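You operate a simulated robot arm through the tools that you are given. There is no shell and no other tool.

You run a simulated robot arm. Do the job below in one go: nothing can be reset, and whatever is moved stays where it is left.

TASK
Curl the teal weft: wind it on the roller, blow it dry, unwind it, lay it on the board.
Fine: use dryer 1 and park it in holder 1.

It is judged by the outcome, as a careful person would: the job done as asked, and still so three seconds after it is handed in. It fails if anything else is knocked over, pushed out of place, dropped, spilled or broken.

THE ROBOT
A 7-joint arm with a three-finger gripper, fixed in place. Base frame: the origin is at the foot of the arm, x ahead of it, y to its left, z up; the work surface is at about z = 0.82. Units: m, degrees, N and s.
Its first joint turns from -166.0 to 166.0 degrees. Payload 2.69 kg.
The TCP is the grasp point between the finger pads, 0.03 m short of the fingertips. In the tool frame z runs along the fingers and y along their closing line. The gripper opens to 0.128 m. The gripper's body begins 0.117 m behind the TCP.
Orientation is told as [roll, pitch, yaw] about the base's x, y, z axes, in that order, counted from this pose: with the fingers straight down and closing along the base's y, the tool's x points along the base's -x, its y along +y and its z along -z.

THE INTERFACE
- The arm moves only by the tool drive_tool. Its argument "targets" is a list of rows, each a list of 7 numbers: the turn, a rotation vector about the base's x, y, z in degrees, then the shift along the base's x, y, z in m, then the closure in counts, from 0 (fully open) to 255 (shut). In form: [[rx, ry, rz, x, y, z, fingers], ...]. A call has 1 to 20 rows; each row is the pose to reach, as a shift and turn from the pose commanded when the call began. A row lasts 0.2 s, in which the tool goes at most 0.05 m and 8.6 degrees; a call with a longer step from one row to the next is refused whole, and so is a gripper value outside its range. Where a pose cannot be reached the arm comes as near as it can. A force on the tool above 90 N (or 10 N above the force at the start of the call, whichever is more), or a blocked arm, ends the call early, and 0.2 s more pass. The fingers move at their own pace and stop on an object; they squeeze with about 43 N. The grip force told is the motor's: it shows also when the fingers shut on nothing. Time passes only in rows, and 0.2 s behind the last, so rows that repeat a pose let the fingers close. The reply holds the time, the measured pose of the TCP, the force on the tool along the base axes, the opening and the grip force, in the units named above and with some noise, with the torque about the TCP (base axes, N m) and any sound that the robot's microphone picked up.
- Cameras (640 x 400 px; columns grow to the right, rows downward): "scene" is fixed at [0.4021, -0.6488, 1.5785]; the picture's right is [0.86, -0.51, 0.00], its down [-0.27, -0.45, -0.85] and it looks along [0.43, 0.73, -0.52] (base axes); focal length 366 px, centre (320, 200). "wrist" rides on the gripper at [0.058, 0.054, -0.131] in the tool frame; the picture's right is [-0.68, 0.74, 0.00], its down [-0.62, -0.57, -0.55] and it looks along [-0.40, -0.37, 0.84] (tool axes); focal length 234 px, centre (320, 200). There is no depth. A picture from a camera that has moved, and an enlarged one, comes with that camera's place and axes in the base frame and with its lens.
- camera(camera): a new picture of that camera. The clock stands still meanwhile.
- move_column(by): slides the trunk up (or, below 0, down) by that many m; the arm rides with it, the base frame stays. It gives what a move gives, with no picture.
- inspect(camera, box): a new picture of the part [left, top, right, bottom] of that camera's present view, enlarged. The clock stands still meanwhile.
- job_done(): hands the job in; it is judged then, once.

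Nothing tells you positions but the pictures and the camera data. Unless the task says otherwise, let go and move clear before handing in.

The tools are called after ">>>" as a command line: name --pt "numbers of a row" for each row, then --argument value for the rest, lists and objects as JSON in quotes. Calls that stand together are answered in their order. drive_tool: Moves the arm, as the interface text tells. Its arguments: {"type":"object","properties":{"targets":{"type":"array"}},"required":["targets"]} The other tools are called the same way: move_column (by) slides the trunk up or down; camera (camera) takes a picture; inspect (camera, box) takes an enlarged picture of a part of a camera's view; job_done () hands the job in.

At the start:

```text
t: 0.0
ee_pos: [0.6969, 0.0683, 1.3241]
tool_rot: [0.0, 0.0, 0.1]
ft_force: [-0.1, -0.4, -0.2]
moment: [-0.03, 0.01, 0.0]
width: 0.128
finger_force: 0.0
trunk travel left (down, up): [-0.15, 0.2]
```

scene: 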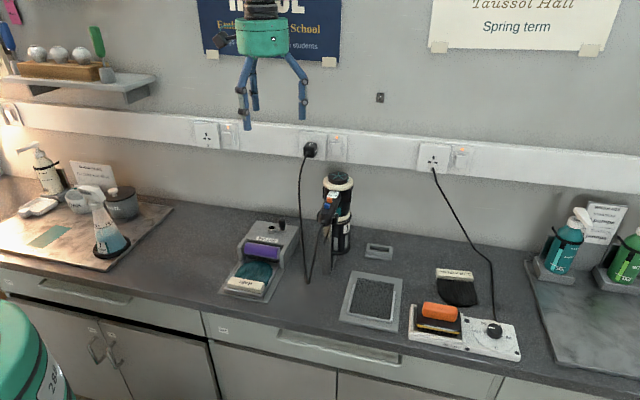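
wrist: 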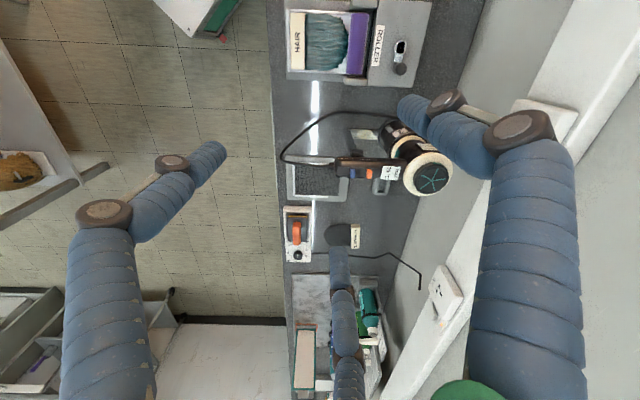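

I see a bench with a roller station (purple roller, teal weft), a hair dryer in a holder, a board-like pad, and a device with an orange knob. I'll take enlarged views before moving anything.

>>> inspect --camera "scene" --box '[200, 150, 400, 330]'

>>> inspect --camera "scene" --box '[340, 220, 540, 370]'

>>> inspect --camera "scene" --box '[0, 120, 200, 280]'

>>> inspect --camera "wrist" --box '[260, 0, 460, 140]'

>>> inspect --camera "wrist" --box '[260, 110, 480, 290]'

```text
2.22 times, centred on (300, 240) of scene
camera zoom: at [0.4021, -0.6488, 1.5785], right [0.86, -0.51, 0.0], down [-0.27, -0.45, -0.85], along [0.43, 0.73, -0.52], focal length 814 px, centre (364, 111)
```

zoom: 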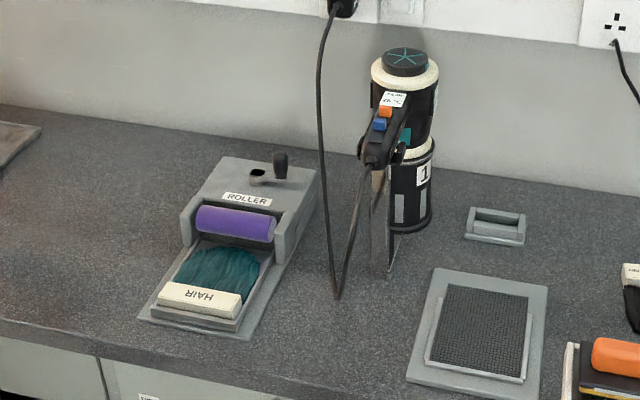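

```text
2.67 times, centred on (440, 295) of scene
camera zoom: at [0.4021, -0.6488, 1.5785], right [0.86, -0.51, 0.0], down [-0.27, -0.45, -0.85], along [0.43, 0.73, -0.52], focal length 976 px, centre (0, -53)
```

zoom: 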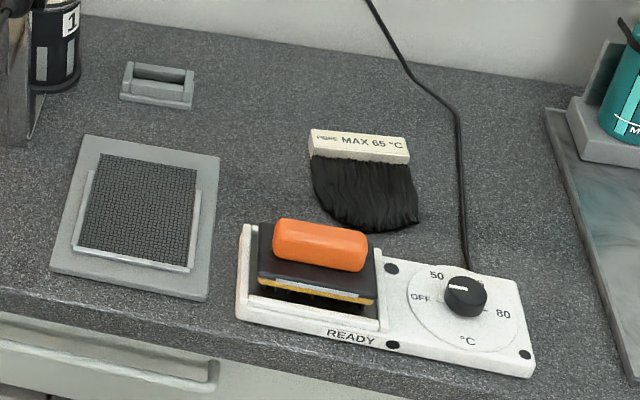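

```text
2.50 times, centred on (100, 200) of scene
camera zoom: at [0.4021, -0.6488, 1.5785], right [0.86, -0.51, 0.0], down [-0.27, -0.45, -0.85], along [0.43, 0.73, -0.52], focal length 915 px, centre (870, 200)
```

zoom: 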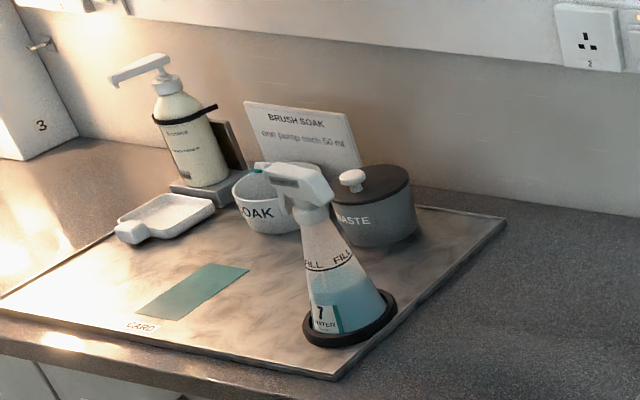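

```text
2.86 times, centred on (360, 70) of wrist
camera zoom: at [0.6377, 0.1229, 1.4559], right [0.68, 0.74, 0.0], down [0.62, -0.57, 0.55], along [0.4, -0.37, -0.84], focal length 669 px, centre (206, 571)
```

zoom: 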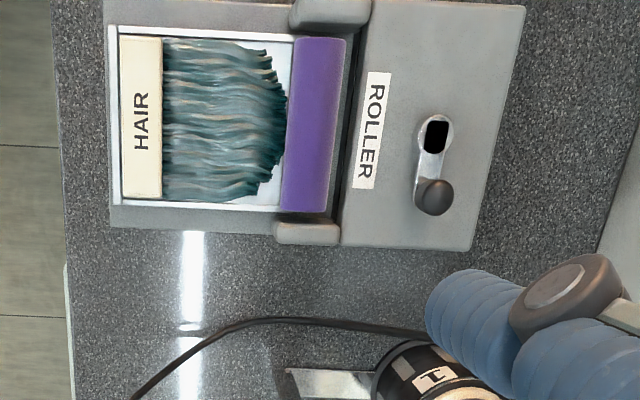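

```text
2.22 times, centred on (370, 200) of wrist
camera zoom: at [0.6377, 0.1229, 1.4559], right [0.68, 0.74, 0.0], down [0.62, -0.57, 0.55], along [0.4, -0.37, -0.84], focal length 520 px, centre (209, 200)
```

zoom: 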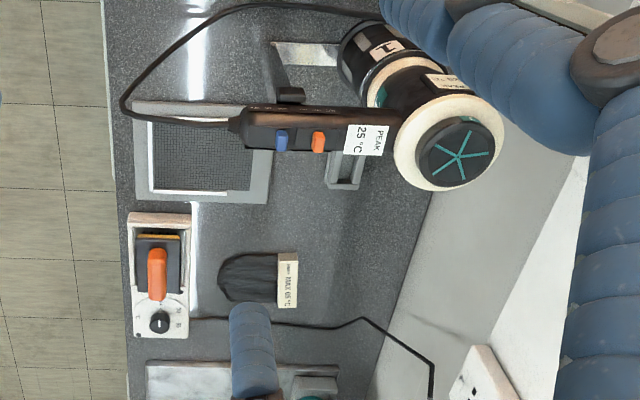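

The teal weft sits in the roller unit's tray, with a crank knob behind the roller. I'll zoom further on the labels, the crank, the dryer and the holder.

>>> inspect --camera "scene" --box '[300, 155, 370, 285]'

>>> inspect --camera "scene" --box '[215, 205, 305, 305]'

>>> inspect --camera "scene" --box '[310, 165, 360, 215]'

>>> inspect --camera "wrist" --box '[330, 130, 460, 210]'

>>> inspect --camera "wrist" --box '[360, 10, 440, 90]'

>>> inspect --camera "scene" --box '[335, 235, 415, 335]'

>>> inspect --camera "scene" --box '[180, 100, 380, 230]'

```text
3.08 times, centred on (335, 220) of scene
camera zoom: at [0.4021, -0.6488, 1.5785], right [0.86, -0.51, 0.0], down [-0.27, -0.45, -0.85], along [0.43, 0.73, -0.52], focal length 1127 px, centre (274, 138)
```

zoom: 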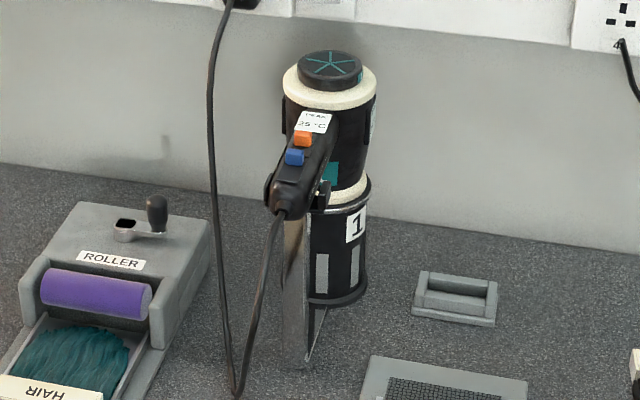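

```text
4.00 times, centred on (260, 255) of scene
camera zoom: at [0.4021, -0.6488, 1.5785], right [0.86, -0.51, 0.0], down [-0.27, -0.45, -0.85], along [0.43, 0.73, -0.52], focal length 1464 px, centre (560, -20)
```

zoom: 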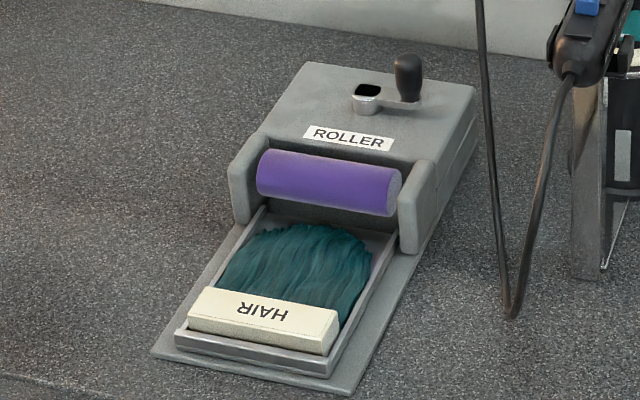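

```text
8.00 times, centred on (335, 190) of scene
camera zoom: at [0.4021, -0.6488, 1.5785], right [0.86, -0.51, 0.0], down [-0.27, -0.45, -0.85], along [0.43, 0.73, -0.52], focal length 2929 px, centre (200, 280)
```

zoom: 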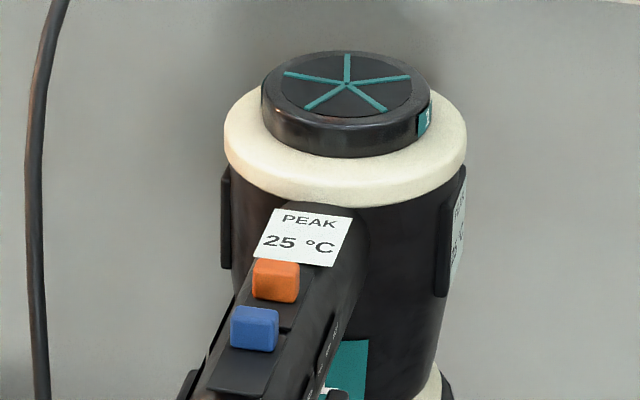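

```text
4.92 times, centred on (395, 170) of wrist
camera zoom: at [0.6377, 0.1229, 1.4559], right [0.68, 0.74, 0.0], down [0.62, -0.57, 0.55], along [0.4, -0.37, -0.84], focal length 1153 px, centre (-49, 348)
```

zoom: 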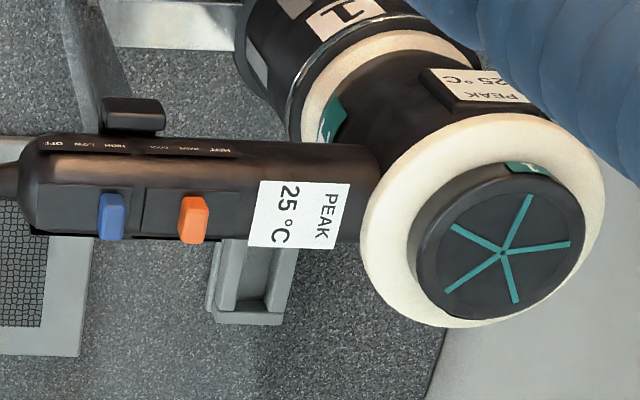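

```text
5.00 times, centred on (400, 50) of wrist
camera zoom: at [0.6377, 0.1229, 1.4559], right [0.68, 0.74, 0.0], down [0.62, -0.57, 0.55], along [0.4, -0.37, -0.84], focal length 1171 px, centre (-80, 950)
```

zoom: 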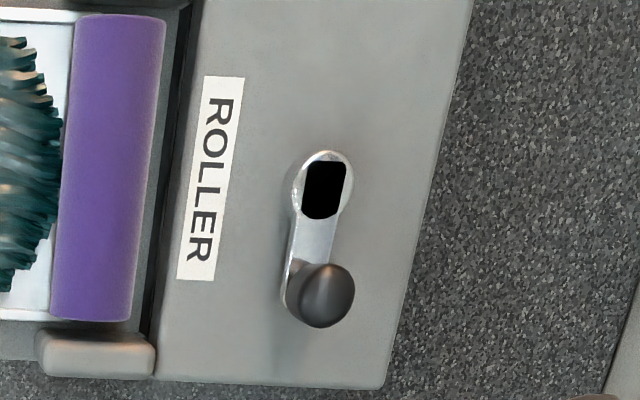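

```text
4.00 times, centred on (375, 285) of scene
camera zoom: at [0.4021, -0.6488, 1.5785], right [0.86, -0.51, 0.0], down [-0.27, -0.45, -0.85], along [0.43, 0.73, -0.52], focal length 1464 px, centre (100, -140)
```

zoom: 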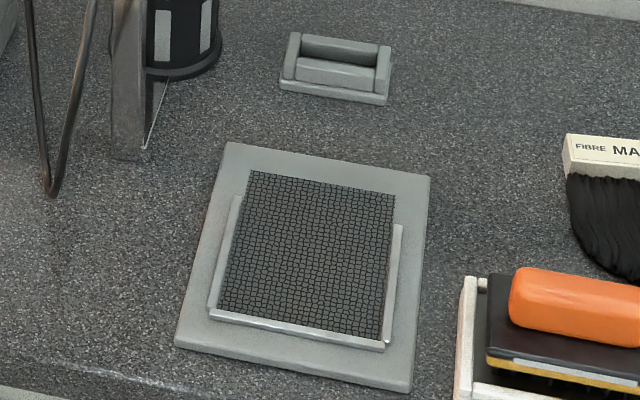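

```text
3.08 times, centred on (280, 165) of scene
camera zoom: at [0.4021, -0.6488, 1.5785], right [0.86, -0.51, 0.0], down [-0.27, -0.45, -0.85], along [0.43, 0.73, -0.52], focal length 1127 px, centre (443, 308)
```

zoom: 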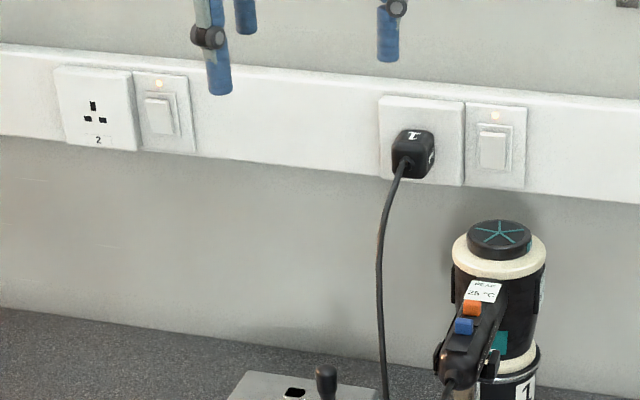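

I need to understand the gripper's shape and the socket switch better, so I'll zoom in on those.

>>> inspect --camera "scene" --box '[200, 0, 330, 140]'

>>> inspect --camera "scene" --box '[290, 125, 360, 170]'

>>> inspect --camera "scene" --box '[400, 255, 530, 370]'

>>> inspect --camera "wrist" --box '[270, 80, 460, 200]'

```text
2.86 times, centred on (265, 70) of scene
camera zoom: at [0.4021, -0.6488, 1.5785], right [0.86, -0.51, 0.0], down [-0.27, -0.45, -0.85], along [0.43, 0.73, -0.52], focal length 1046 px, centre (477, 571)
```

zoom: 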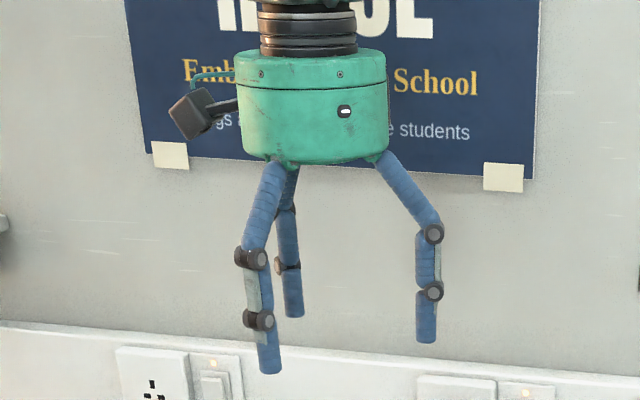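

```text
8.89 times, centred on (325, 148) of scene
camera zoom: at [0.4021, -0.6488, 1.5785], right [0.86, -0.51, 0.0], down [-0.27, -0.45, -0.85], along [0.43, 0.73, -0.52], focal length 3254 px, centre (276, 667)
```

zoom: 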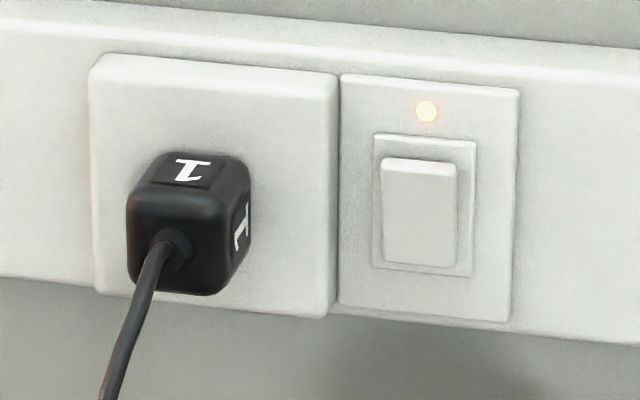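

```text
3.48 times, centred on (465, 312) of scene
camera zoom: at [0.4021, -0.6488, 1.5785], right [0.86, -0.51, 0.0], down [-0.27, -0.45, -0.85], along [0.43, 0.73, -0.52], focal length 1274 px, centre (-184, -191)
```

zoom: 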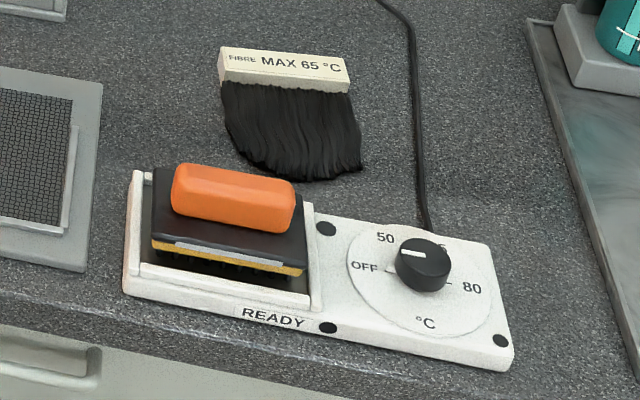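

```text
3.33 times, centred on (365, 140) of wrist
camera zoom: at [0.6377, 0.1229, 1.4559], right [0.68, 0.74, 0.0], down [0.62, -0.57, 0.55], along [0.4, -0.37, -0.84], focal length 781 px, centre (170, 400)
```

zoom: 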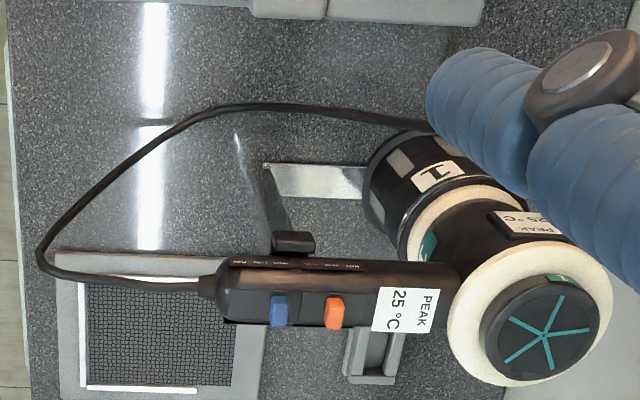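

The crank pivot is near (0.744, 0.236), with its knob near (0.771, 0.214). The dryer body is near (0.926, 0.12) with its handle pointing to the front. I'll move a little nearer the dryer, with the fingers closing in the air, to see the labels and the finger shape.

>>> drive_tool --pt "0 0 0 0.03 -0.005 -0.03 120" --pt "0 0 0 0.06 -0.01 -0.06 255" --pt "0 0 0 0.09 -0.015 -0.09 255" --pt "0 0 0 0.1 -0.02 -0.1 255" --pt "0 0 0 0.1 -0.02 -0.1 255"

>>> camera --camera "wrist"

>>> camera --camera "scene"

```text
t: 1.2
ee_pos: [0.7969, 0.047, 1.2232]
tool_rot: [0.0, 0.1, 0.0]
ft_force: [0.7, -0.6, 0.3]
moment: [0.01, -0.04, -0.02]
width: 0.0023
finger_force: 31.9
trunk travel left (down, up): [-0.15, 0.2]
```

```text
taken
camera wrist: at [0.7378, 0.1014, 1.3545], right [0.68, 0.74, 0.0], down [0.62, -0.57, 0.55], along [0.4, -0.37, -0.84], focal length 234 px, centre (320, 200)
```

wrist: 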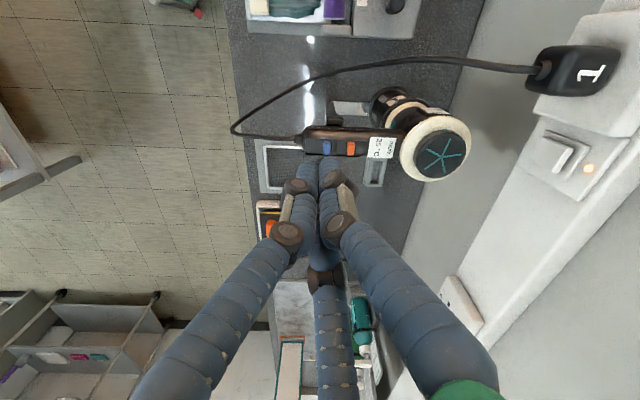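

```text
taken
```

scene: 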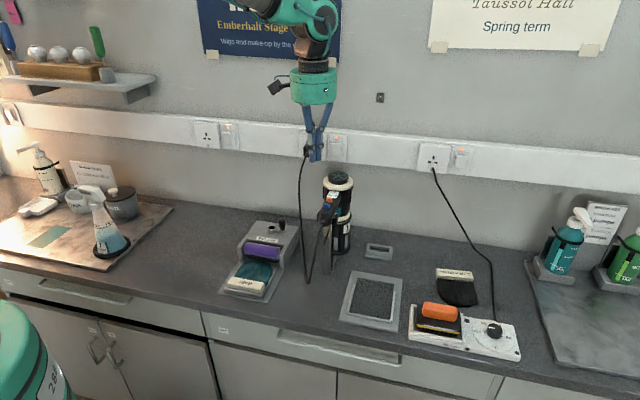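

The gripper closes to about 2 mm at the TCP. I'll read the dryer's controls from this position.

>>> inspect --camera "wrist" --box '[290, 110, 400, 180]'

>>> inspect --camera "wrist" --box '[320, 75, 480, 195]'

>>> inspect --camera "wrist" --box '[220, 0, 440, 150]'

>>> inspect --camera "wrist" --box '[520, 30, 640, 210]'

>>> inspect --camera "wrist" --box '[260, 150, 380, 300]'

```text
5.71 times, centred on (345, 145) of wrist
camera zoom: at [0.7378, 0.1014, 1.3545], right [0.68, 0.74, 0.0], down [0.62, -0.57, 0.55], along [0.4, -0.37, -0.84], focal length 1338 px, centre (177, 514)
```

zoom: 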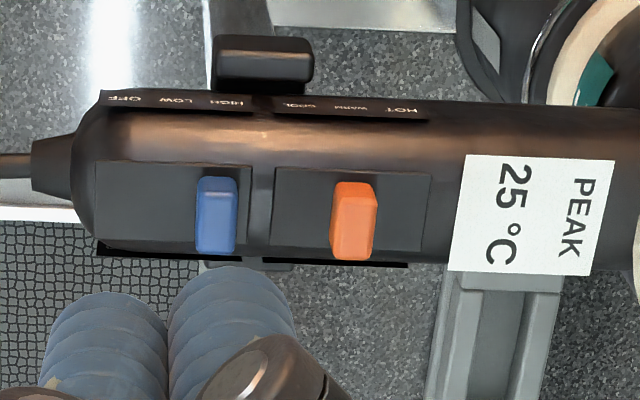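

```text
3.33 times, centred on (400, 135) of wrist
camera zoom: at [0.7378, 0.1014, 1.3545], right [0.68, 0.74, 0.0], down [0.62, -0.57, 0.55], along [0.4, -0.37, -0.84], focal length 781 px, centre (53, 417)
```

zoom: 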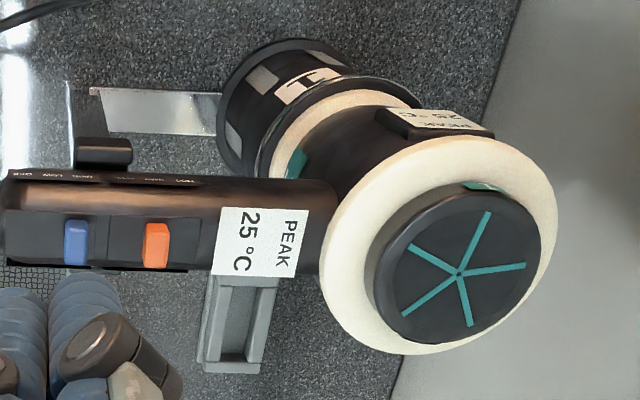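

```text
2.67 times, centred on (330, 75) of wrist
camera zoom: at [0.7378, 0.1014, 1.3545], right [0.68, 0.74, 0.0], down [0.62, -0.57, 0.55], along [0.4, -0.37, -0.84], focal length 624 px, centre (293, 533)
```

zoom: 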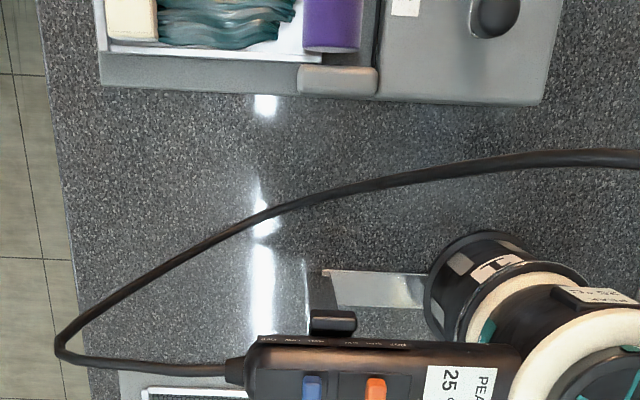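

```text
2.22 times, centred on (580, 120) of wrist
camera zoom: at [0.7378, 0.1014, 1.3545], right [0.68, 0.74, 0.0], down [0.62, -0.57, 0.55], along [0.4, -0.37, -0.84], focal length 520 px, centre (-258, 378)
```

zoom: 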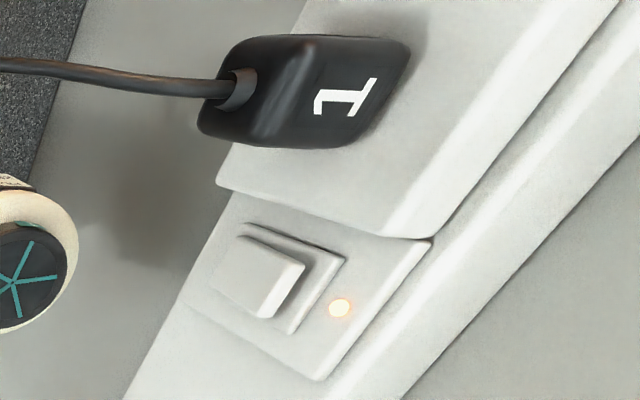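

```text
2.67 times, centred on (320, 225) of wrist
camera zoom: at [0.7378, 0.1014, 1.3545], right [0.68, 0.74, 0.0], down [0.62, -0.57, 0.55], along [0.4, -0.37, -0.84], focal length 624 px, centre (320, 133)
```

zoom: 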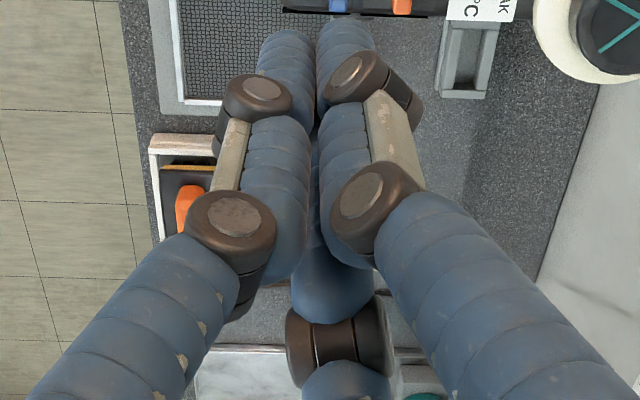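

The blue slider looks set to HIGH and the orange one to WARM, yet the dryer reads PEAK 25 °C and makes no sound. I'll compare the wall switches to see whether the supply is on.

>>> inspect --camera "scene" --box '[190, 110, 250, 160]'

>>> inspect --camera "scene" --box '[320, 125, 360, 165]'

>>> inspect --camera "scene" --box '[415, 135, 480, 185]'

>>> inspect --camera "scene" --box '[315, 195, 360, 275]'

```text
8.00 times, centred on (220, 135) of scene
camera zoom: at [0.4021, -0.6488, 1.5785], right [0.86, -0.51, 0.0], down [-0.27, -0.45, -0.85], along [0.43, 0.73, -0.52], focal length 2929 px, centre (1120, 720)
```

zoom: 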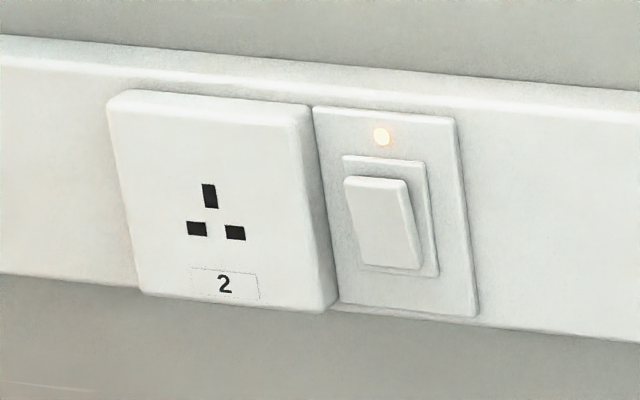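

```text
10.00 times, centred on (340, 145) of scene
camera zoom: at [0.4021, -0.6488, 1.5785], right [0.86, -0.51, 0.0], down [-0.27, -0.45, -0.85], along [0.43, 0.73, -0.52], focal length 3661 px, centre (120, 750)
```

zoom: 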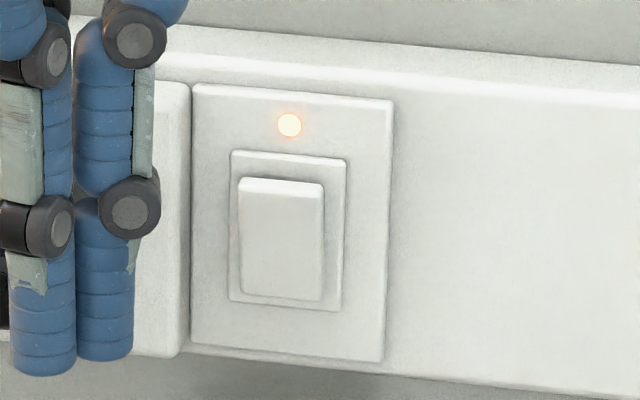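

```text
8.00 times, centred on (448, 160) of scene
camera zoom: at [0.4021, -0.6488, 1.5785], right [0.86, -0.51, 0.0], down [-0.27, -0.45, -0.85], along [0.43, 0.73, -0.52], focal length 2929 px, centre (-700, 520)
```

zoom: 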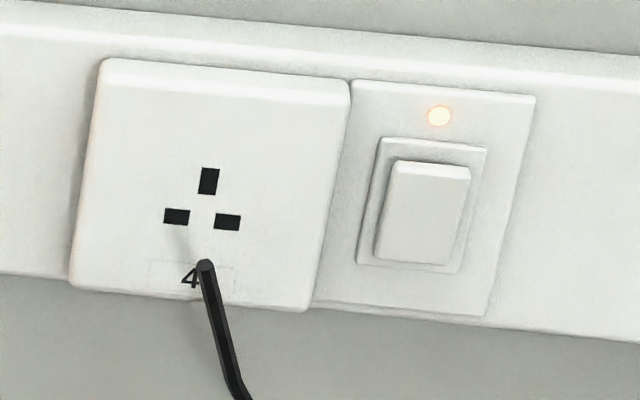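

```text
5.00 times, centred on (338, 235) of scene
camera zoom: at [0.4021, -0.6488, 1.5785], right [0.86, -0.51, 0.0], down [-0.27, -0.45, -0.85], along [0.43, 0.73, -0.52], focal length 1831 px, centre (232, 25)
```

zoom: 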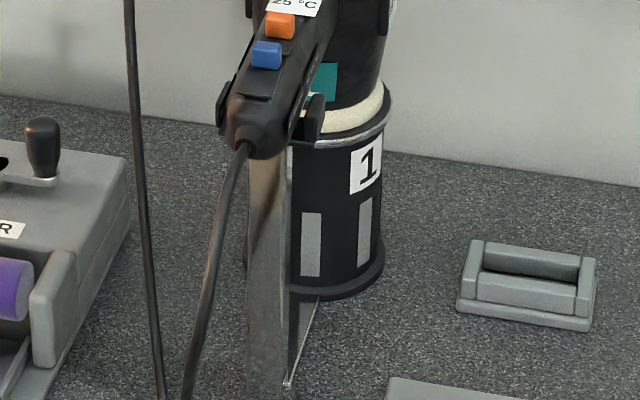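

All the wall switches glow, so the mains looks live. The dryer may cut out while it sits in its holder. Next I'll look closely at the roller unit with the wrist camera.

>>> drive_tool --pt "0 0 0 -0.033 0.029 -0.012 0" --pt "0 0 0 -0.066 0.058 -0.024 0" --pt "0 0 0 -0.099 0.087 -0.036 0" --pt "0 0 0 -0.132 0.116 -0.048 0" --pt "0 0 0 -0.165 0.145 -0.06 0" --pt "0 0 0 -0.197 0.173 -0.073 0" --pt "0 0 0 -0.197 0.173 -0.073 0"

>>> camera --camera "wrist"

>>> inspect --camera "wrist" --box '[220, 40, 420, 200]'

```text
t: 2.8
ee_pos: [0.6006, 0.22, 1.1505]
tool_rot: [0.0, -0.1, -0.1]
ft_force: [-0.6, 0.9, -0.4]
moment: [-0.08, -0.04, -0.01]
width: 0.128
finger_force: 0.0
trunk travel left (down, up): [-0.15, 0.2]
```

```text
taken
camera wrist: at [0.5398, 0.2739, 1.281], right [0.68, 0.74, 0.0], down [0.62, -0.57, 0.55], along [0.4, -0.37, -0.84], focal length 234 px, centre (320, 200)
```

wrist: 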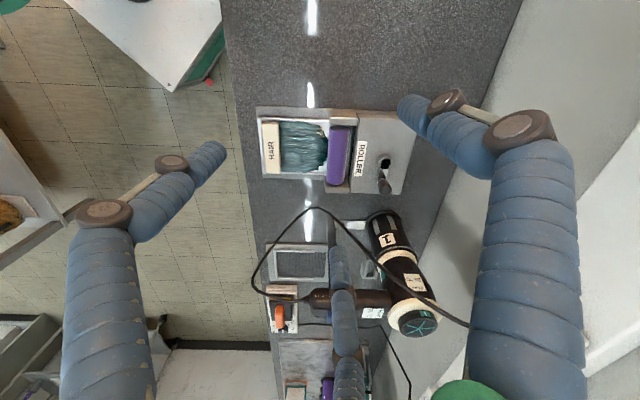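

```text
2.50 times, centred on (320, 120) of wrist
camera zoom: at [0.5398, 0.2739, 1.281], right [0.68, 0.74, 0.0], down [0.62, -0.57, 0.55], along [0.4, -0.37, -0.84], focal length 585 px, centre (320, 400)
```

zoom: 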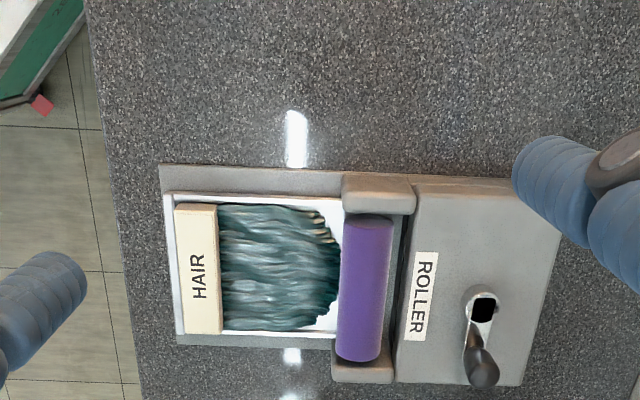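

Combining two wrist views puts the knob top at about (0.770, 0.217, 0.93) and the unit's top surface near z = 0.877. I'll move above the knob with the fingers partly open and look again.

>>> drive_tool --pt "0 0 0 0.043 -0.001 -0.023 115" --pt "0 0 0 0.086 -0.002 -0.046 115" --pt "0 0 0 0.129 -0.003 -0.068 115" --pt "0 0 0 0.17 -0.003 -0.09 115" --pt "0 0 0 0.17 -0.003 -0.09 115"

>>> camera --camera "wrist"

>>> inspect --camera "scene" --box '[215, 160, 345, 300]'

>>> inspect --camera "wrist" --box '[160, 60, 420, 240]'

```text
t: 4.0
ee_pos: [0.7692, 0.2226, 1.0595]
tool_rot: [0.1, 0.2, 0.0]
ft_force: [0.0, -0.2, -1.0]
moment: [-0.01, 0.05, -0.02]
width: 0.0703
finger_force: 0.1
trunk travel left (down, up): [-0.15, 0.2]
```

```text
taken
camera wrist: at [0.7109, 0.2757, 1.1905], right [0.68, 0.74, 0.0], down [0.62, -0.57, 0.55], along [0.4, -0.37, -0.84], focal length 234 px, centre (320, 200)
```

wrist: 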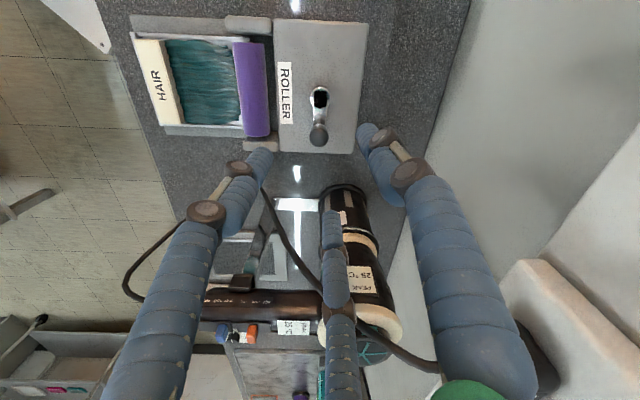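

```text
2.86 times, centred on (280, 230) of scene
camera zoom: at [0.4021, -0.6488, 1.5785], right [0.86, -0.51, 0.0], down [-0.27, -0.45, -0.85], along [0.43, 0.73, -0.52], focal length 1046 px, centre (434, 114)
```

zoom: 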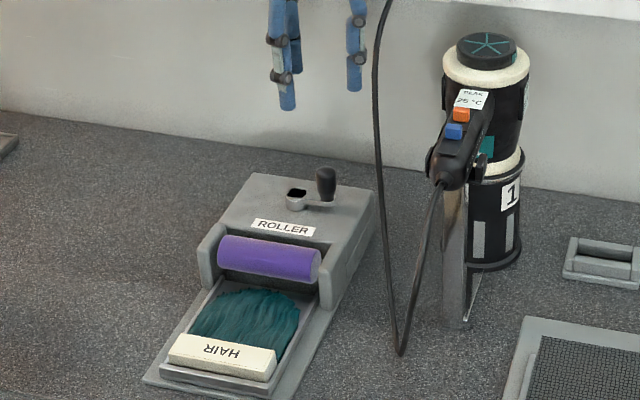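

```text
2.22 times, centred on (290, 150) of wrist
camera zoom: at [0.7109, 0.2757, 1.1905], right [0.68, 0.74, 0.0], down [0.62, -0.57, 0.55], along [0.4, -0.37, -0.84], focal length 520 px, centre (387, 311)
```

zoom: 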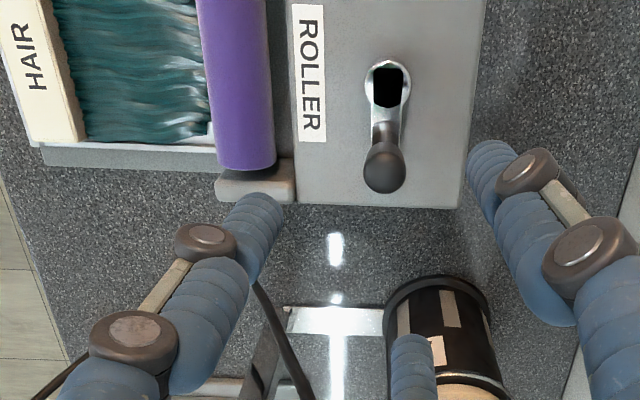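

The knob is confirmed at about (0.771, 0.217) and the pivot at about (0.748, 0.2415), so the crank radius is about 34 mm. I'll lower the open fingers around the knob, keep the tips just above the lever, and check before gripping.

>>> drive_tool --pt "0 0 0 0.001 -0.001 -0.04 115" --pt "0 0 0 0.001 -0.001 -0.08 115" --pt "0 0 0 0.001 -0.001 -0.11 115" --pt "0 0 0 0.001 -0.001 -0.13 115" --pt "0 0 0 0.001 -0.001 -0.13 115"

>>> camera --camera "wrist"

>>> inspect --camera "scene" --box '[215, 160, 345, 300]'

```text
t: 5.2
ee_pos: [0.7695, 0.2192, 0.9332]
tool_rot: [0.1, 0.0, -0.1]
ft_force: [0.7, 0.4, -0.5]
moment: [-0.03, 0.02, 0.01]
width: 0.0702
finger_force: 0.1
trunk travel left (down, up): [-0.15, 0.2]
```

```text
taken
camera wrist: at [0.7101, 0.2734, 1.0643], right [0.68, 0.74, 0.0], down [0.62, -0.57, 0.55], along [0.4, -0.37, -0.84], focal length 234 px, centre (320, 200)
```

wrist: 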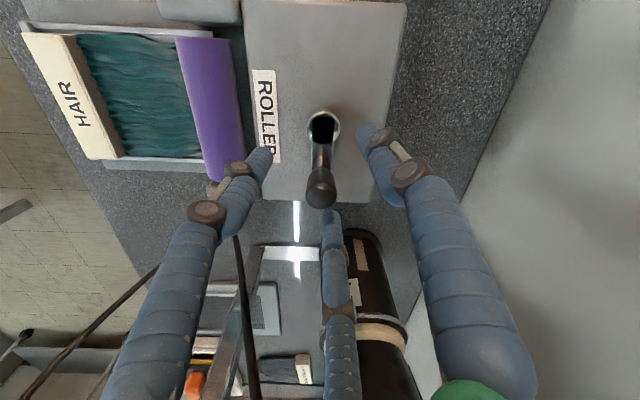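

```text
2.86 times, centred on (280, 230) of scene
camera zoom: at [0.4021, -0.6488, 1.5785], right [0.86, -0.51, 0.0], down [-0.27, -0.45, -0.85], along [0.43, 0.73, -0.52], focal length 1046 px, centre (434, 114)
```

zoom: 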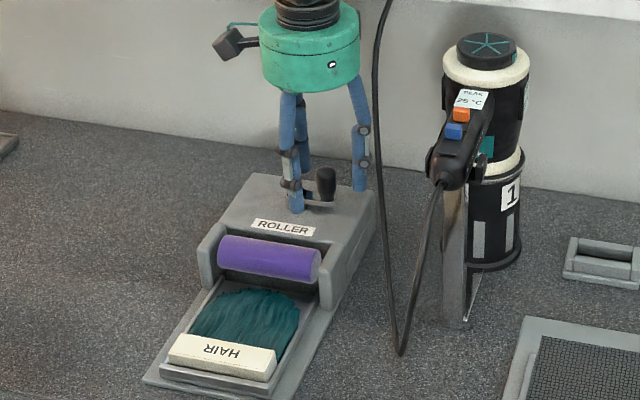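

The knob top sits right at the TCP, between the fingers. I'll close on it now.

>>> drive_tool --pt "0 0 0 0 0 0 200" --pt "0 0 0 0 0 0 255" --pt "0 0 0 0 0 0 255" --pt "0 0 0 0 0 0 255"

>>> camera --camera "wrist"

>>> inspect --camera "scene" --box '[215, 160, 345, 300]'

```text
t: 6.2
ee_pos: [0.7705, 0.2186, 0.9333]
tool_rot: [0.0, 0.0, 0.0]
ft_force: [6.8, -8.8, -2.9]
moment: [-0.28, -0.26, 0.04]
width: 0.0268
finger_force: 43.1
trunk travel left (down, up): [-0.15, 0.2]
```

```text
taken
camera wrist: at [0.7102, 0.2726, 1.0644], right [0.68, 0.74, 0.0], down [0.62, -0.57, 0.55], along [0.4, -0.37, -0.84], focal length 234 px, centre (320, 200)
```

wrist: 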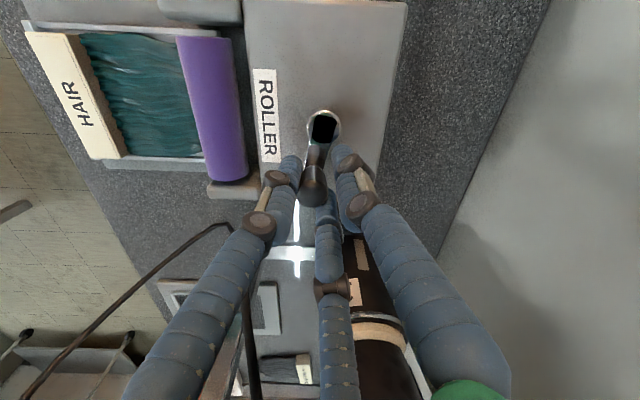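

```text
2.86 times, centred on (280, 230) of scene
camera zoom: at [0.4021, -0.6488, 1.5785], right [0.86, -0.51, 0.0], down [-0.27, -0.45, -0.85], along [0.43, 0.73, -0.52], focal length 1046 px, centre (434, 114)
```

zoom: 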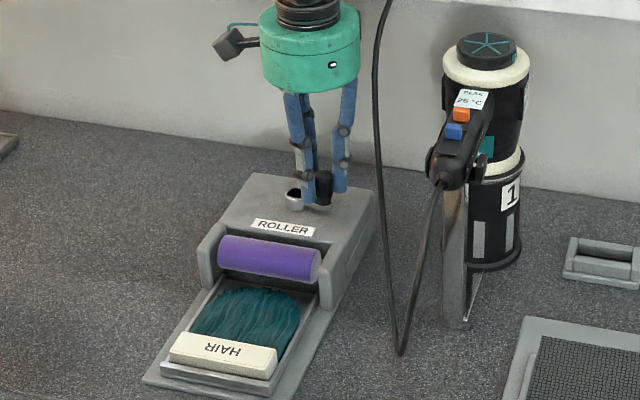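

I have a firm grip on the knob, 27 mm wide. I'll turn the crank 40° clockwise as a trial, to see which way winds the hair.

>>> drive_tool --pt "0 0 0 -0.0046 -0.0036 0 255" --pt "0 0 0 -0.0098 -0.0063 0 255" --pt "0 0 0 -0.0153 -0.0081 0 255" --pt "0 0 0 -0.0211 -0.009 0 255" --pt "0 0 0 -0.0211 -0.009 0 255"

>>> camera --camera "wrist"

>>> inspect --camera "scene" --box '[215, 160, 345, 300]'

```text
t: 7.4
ee_pos: [0.7489, 0.2119, 0.9332]
tool_rot: [0.0, -0.1, 0.0]
ft_force: [-0.4, 37.2, 19.9]
moment: [1.16, 0.37, 0.06]
width: 0.0263
finger_force: 43.2
trunk travel left (down, up): [-0.15, 0.2]
```

```text
taken
camera wrist: at [0.6901, 0.266, 1.0641], right [0.68, 0.74, 0.0], down [0.61, -0.57, 0.55], along [0.41, -0.37, -0.83], focal length 234 px, centre (320, 200)
```

wrist: 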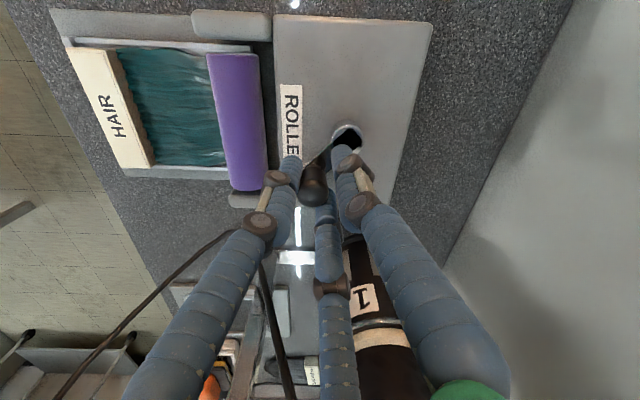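

```text
2.86 times, centred on (280, 230) of scene
camera zoom: at [0.4021, -0.6488, 1.5785], right [0.86, -0.51, 0.0], down [-0.27, -0.45, -0.85], along [0.43, 0.73, -0.52], focal length 1046 px, centre (434, 114)
```

zoom: 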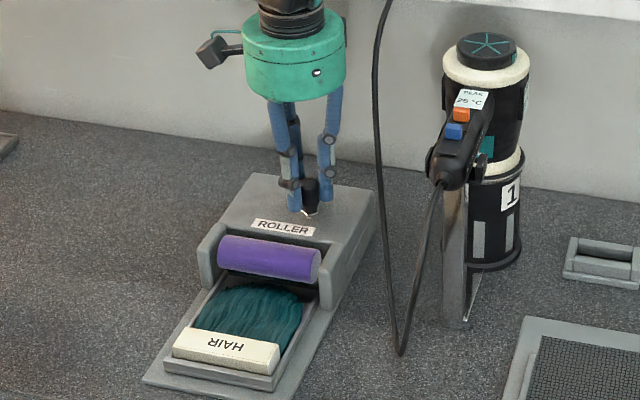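

The bar crept toward the roller, so clockwise winds the hair. The side force tells me the crank radius is nearer 29–30 mm. I'll continue clockwise on the corrected circle.

>>> drive_tool --pt "0 0 0 -0.0042 0.0051 0 255" --pt "0 0 0 -0.0092 0.0065 0 255" --pt "0 0 0 -0.0138 0.0087 0 255" --pt "0 0 0 -0.0181 0.0116 0 255" --pt "0 0 0 -0.0217 0.0152 0 255" --pt "0 0 0 -0.0246 0.0195 0 255" --pt "0 0 0 -0.0268 0.0241 0 255" --pt "0 0 0 -0.0282 0.0291 0 255" --pt "0 0 0 -0.0286 0.0342 0 255" --pt "0 0 0 -0.0286 0.0342 0 255"

>>> camera --camera "wrist"

>>> inspect --camera "scene" --box '[215, 160, 345, 300]'

```text
t: 9.6
ee_pos: [0.7136, 0.2413, 0.9334]
tool_rot: [-0.1, 0.4, -0.1]
ft_force: [-65.6, -11.4, 31.0]
moment: [-0.13, 1.63, -0.48]
width: 0.0266
finger_force: 42.5
trunk travel left (down, up): [-0.15, 0.2]
```

```text
taken
camera wrist: at [0.656, 0.2963, 1.0635], right [0.68, 0.74, 0.0], down [0.62, -0.56, 0.55], along [0.4, -0.37, -0.84], focal length 234 px, centre (320, 200)
```

wrist: 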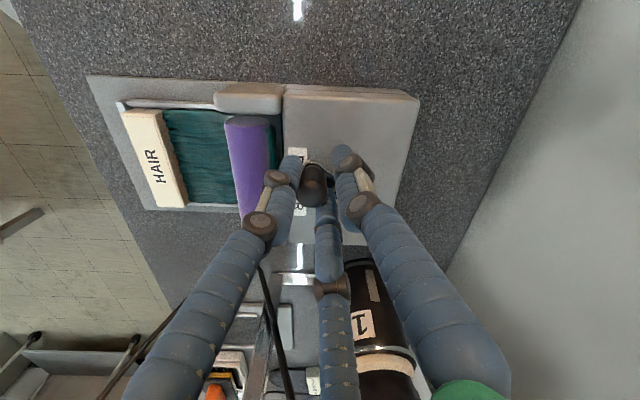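

```text
2.86 times, centred on (280, 230) of scene
camera zoom: at [0.4021, -0.6488, 1.5785], right [0.86, -0.51, 0.0], down [-0.27, -0.45, -0.85], along [0.43, 0.73, -0.52], focal length 1046 px, centre (434, 114)
```

zoom: 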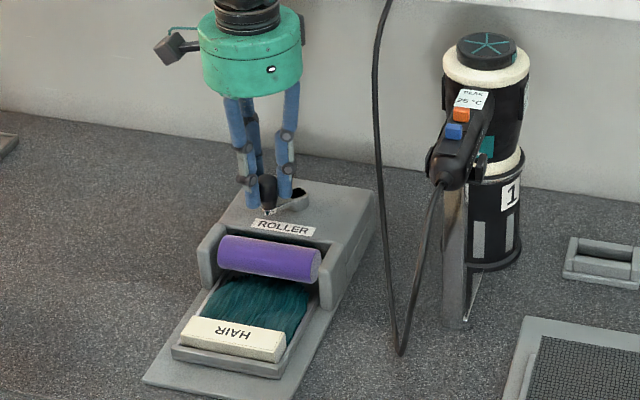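

The weft is winding on, and the −65 N along x says my circle is still slightly off. I'll check the hub and knob positions before going on.

>>> inspect --camera "wrist" --box '[250, 120, 390, 230]'

>>> inspect --camera "scene" --box '[225, 205, 305, 275]'

```text
3.64 times, centred on (320, 175) of wrist
camera zoom: at [0.656, 0.2963, 1.0635], right [0.68, 0.74, 0.0], down [0.62, -0.56, 0.55], along [0.4, -0.37, -0.84], focal length 852 px, centre (320, 291)
```

zoom: 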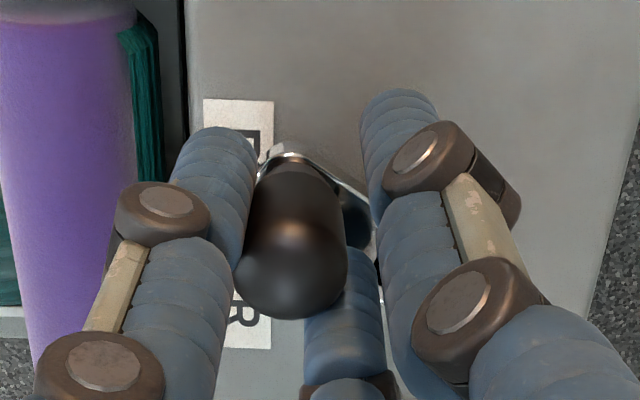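

```text
5.71 times, centred on (265, 240) of scene
camera zoom: at [0.4021, -0.6488, 1.5785], right [0.86, -0.51, 0.0], down [-0.27, -0.45, -0.85], along [0.43, 0.73, -0.52], focal length 2092 px, centre (634, -29)
```

zoom: 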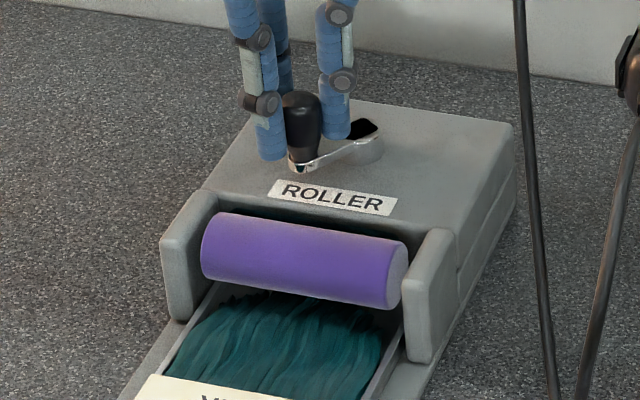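

The hair feeds under the roller and wraps behind it. A circle fitted through the measured points gives centre (0.7485, 0.247) and radius 35.5 mm. I'll continue another 100° clockwise on it.

>>> drive_tool --pt "0 0 0 -0.0082 0.0045 0 255" --pt "0 0 0 -0.0077 0.0107 0 255" --pt "0 0 0 -0.0061 0.0166 0 255" --pt "0 0 0 -0.0034 0.0223 0 255" --pt "0 0 0 0.0001 0.0273 0 255" --pt "0 0 0 0.0045 0.0317 0 255" --pt "0 0 0 0.0096 0.0352 0 255" --pt "0 0 0 0.0152 0.0379 0 255" --pt "0 0 0 0.0211 0.0395 0 255" --pt "0 0 0 0.0273 0.04 0 255" --pt "0 0 0 0.0273 0.04 0 255"

>>> camera --camera "wrist"

>>> inspect --camera "scene" --box '[215, 160, 345, 300]'

```text
t: 12.0
ee_pos: [0.7505, 0.2845, 0.9329]
tool_rot: [0.0, -0.1, 0.1]
ft_force: [0.4, 22.6, -0.2]
moment: [0.64, -0.02, 0.03]
width: 0.026
finger_force: 43.1
trunk travel left (down, up): [-0.15, 0.2]
```

```text
taken
camera wrist: at [0.691, 0.3381, 1.0631], right [0.68, 0.74, 0.0], down [0.61, -0.57, 0.55], along [0.41, -0.37, -0.84], focal length 234 px, centre (320, 200)
```

wrist: 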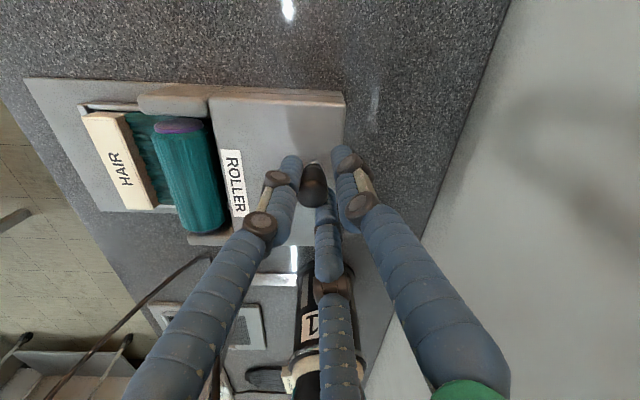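

```text
2.86 times, centred on (280, 230) of scene
camera zoom: at [0.4021, -0.6488, 1.5785], right [0.86, -0.51, 0.0], down [-0.27, -0.45, -0.85], along [0.43, 0.73, -0.52], focal length 1046 px, centre (434, 114)
```

zoom: 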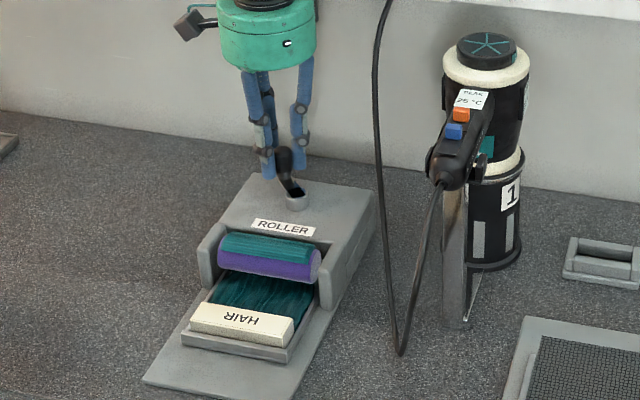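

More than half a turn is done and the roller is half covered with teal hair. Refitting gives centre (0.7494, 0.2484) and radius 36.5 mm. I'll keep going clockwise.

>>> drive_tool --pt "0 0 0 0.0072 0.0018 0 255" --pt "0 0 0 0.0134 0.0002 0 255" --pt "0 0 0 0.0192 -0.0025 0 255" --pt "0 0 0 0.0244 -0.0061 0 255" --pt "0 0 0 0.0289 -0.0106 0 255" --pt "0 0 0 0.0325 -0.0158 0 255" --pt "0 0 0 0.0352 -0.0216 0 255" --pt "0 0 0 0.0368 -0.0278 0 255" --pt "0 0 0 0.0374 -0.0341 0 255" --pt "0 0 0 0.0374 -0.0341 0 255"

>>> camera --camera "wrist"

>>> inspect --camera "scene" --box '[215, 160, 345, 300]'

```text
t: 14.2
ee_pos: [0.7857, 0.2506, 0.9317]
tool_rot: [0.1, 0.0, 0.0]
ft_force: [-3.5, 0.4, 18.1]
moment: [0.02, 0.09, -0.01]
width: 0.0262
finger_force: 42.6
trunk travel left (down, up): [-0.15, 0.2]
```

```text
taken
camera wrist: at [0.7261, 0.3037, 1.063], right [0.68, 0.74, 0.0], down [0.61, -0.57, 0.55], along [0.41, -0.37, -0.84], focal length 234 px, centre (320, 200)
```

wrist: 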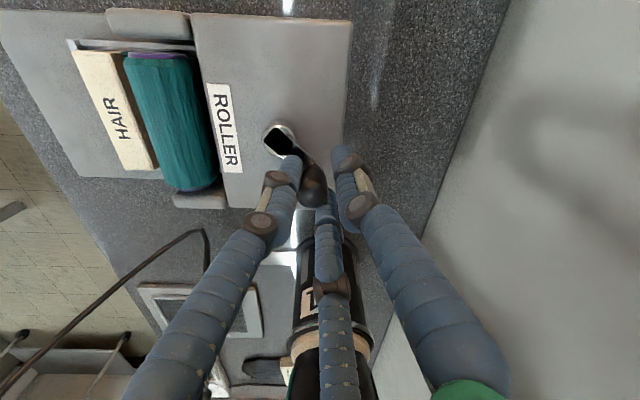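

```text
2.86 times, centred on (280, 230) of scene
camera zoom: at [0.4021, -0.6488, 1.5785], right [0.86, -0.51, 0.0], down [-0.27, -0.45, -0.85], along [0.43, 0.73, -0.52], focal length 1046 px, centre (434, 114)
```

zoom: 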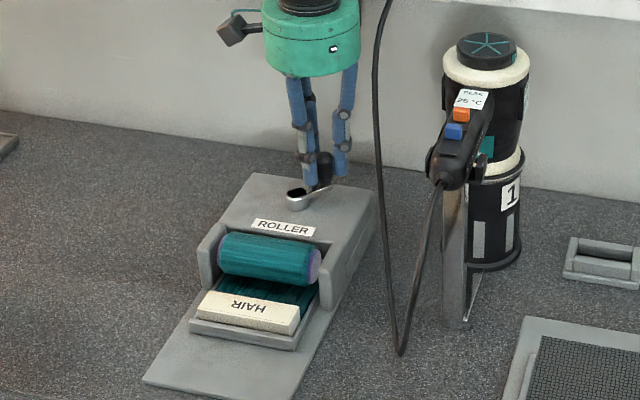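

The forces are small now, so the circle fits, and the tray slides in with the bar. I'll turn 50° more and check how much hair is left.

>>> drive_tool --pt "0 0 0 -0.0006 -0.0063 0 255" --pt "0 0 0 -0.0022 -0.0125 0 255" --pt "0 0 0 -0.0049 -0.0182 0 255" --pt "0 0 0 -0.0085 -0.0235 0 255" --pt "0 0 0 -0.013 -0.028 0 255" --pt "0 0 0 -0.013 -0.028 0 255"

>>> camera --camera "wrist"

>>> inspect --camera "scene" --box '[215, 160, 345, 300]'

```text
t: 15.6
ee_pos: [0.7719, 0.22, 0.9316]
tool_rot: [0.0, 0.0, 0.0]
ft_force: [-0.3, -0.6, 9.3]
moment: [-0.21, 0.03, 0.02]
width: 0.0263
finger_force: 42.8
trunk travel left (down, up): [-0.15, 0.2]
```

```text
taken
camera wrist: at [0.7138, 0.2748, 1.0631], right [0.68, 0.74, 0.0], down [0.62, -0.57, 0.55], along [0.4, -0.37, -0.84], focal length 234 px, centre (320, 200)
```

wrist: 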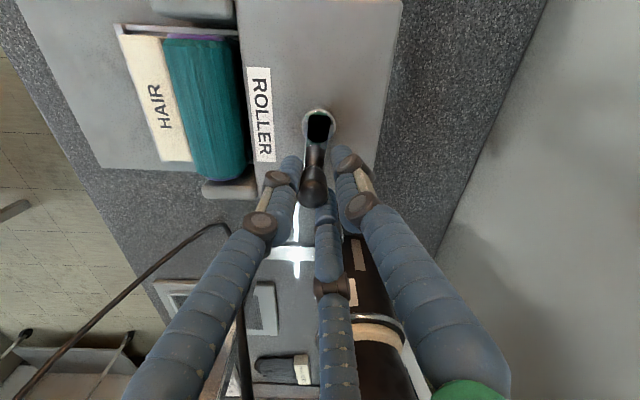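

```text
2.86 times, centred on (280, 230) of scene
camera zoom: at [0.4021, -0.6488, 1.5785], right [0.86, -0.51, 0.0], down [-0.27, -0.45, -0.85], along [0.43, 0.73, -0.52], focal length 1046 px, centre (434, 114)
```

zoom: 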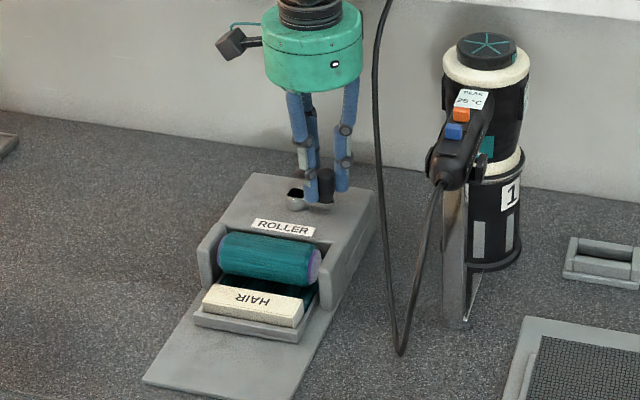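

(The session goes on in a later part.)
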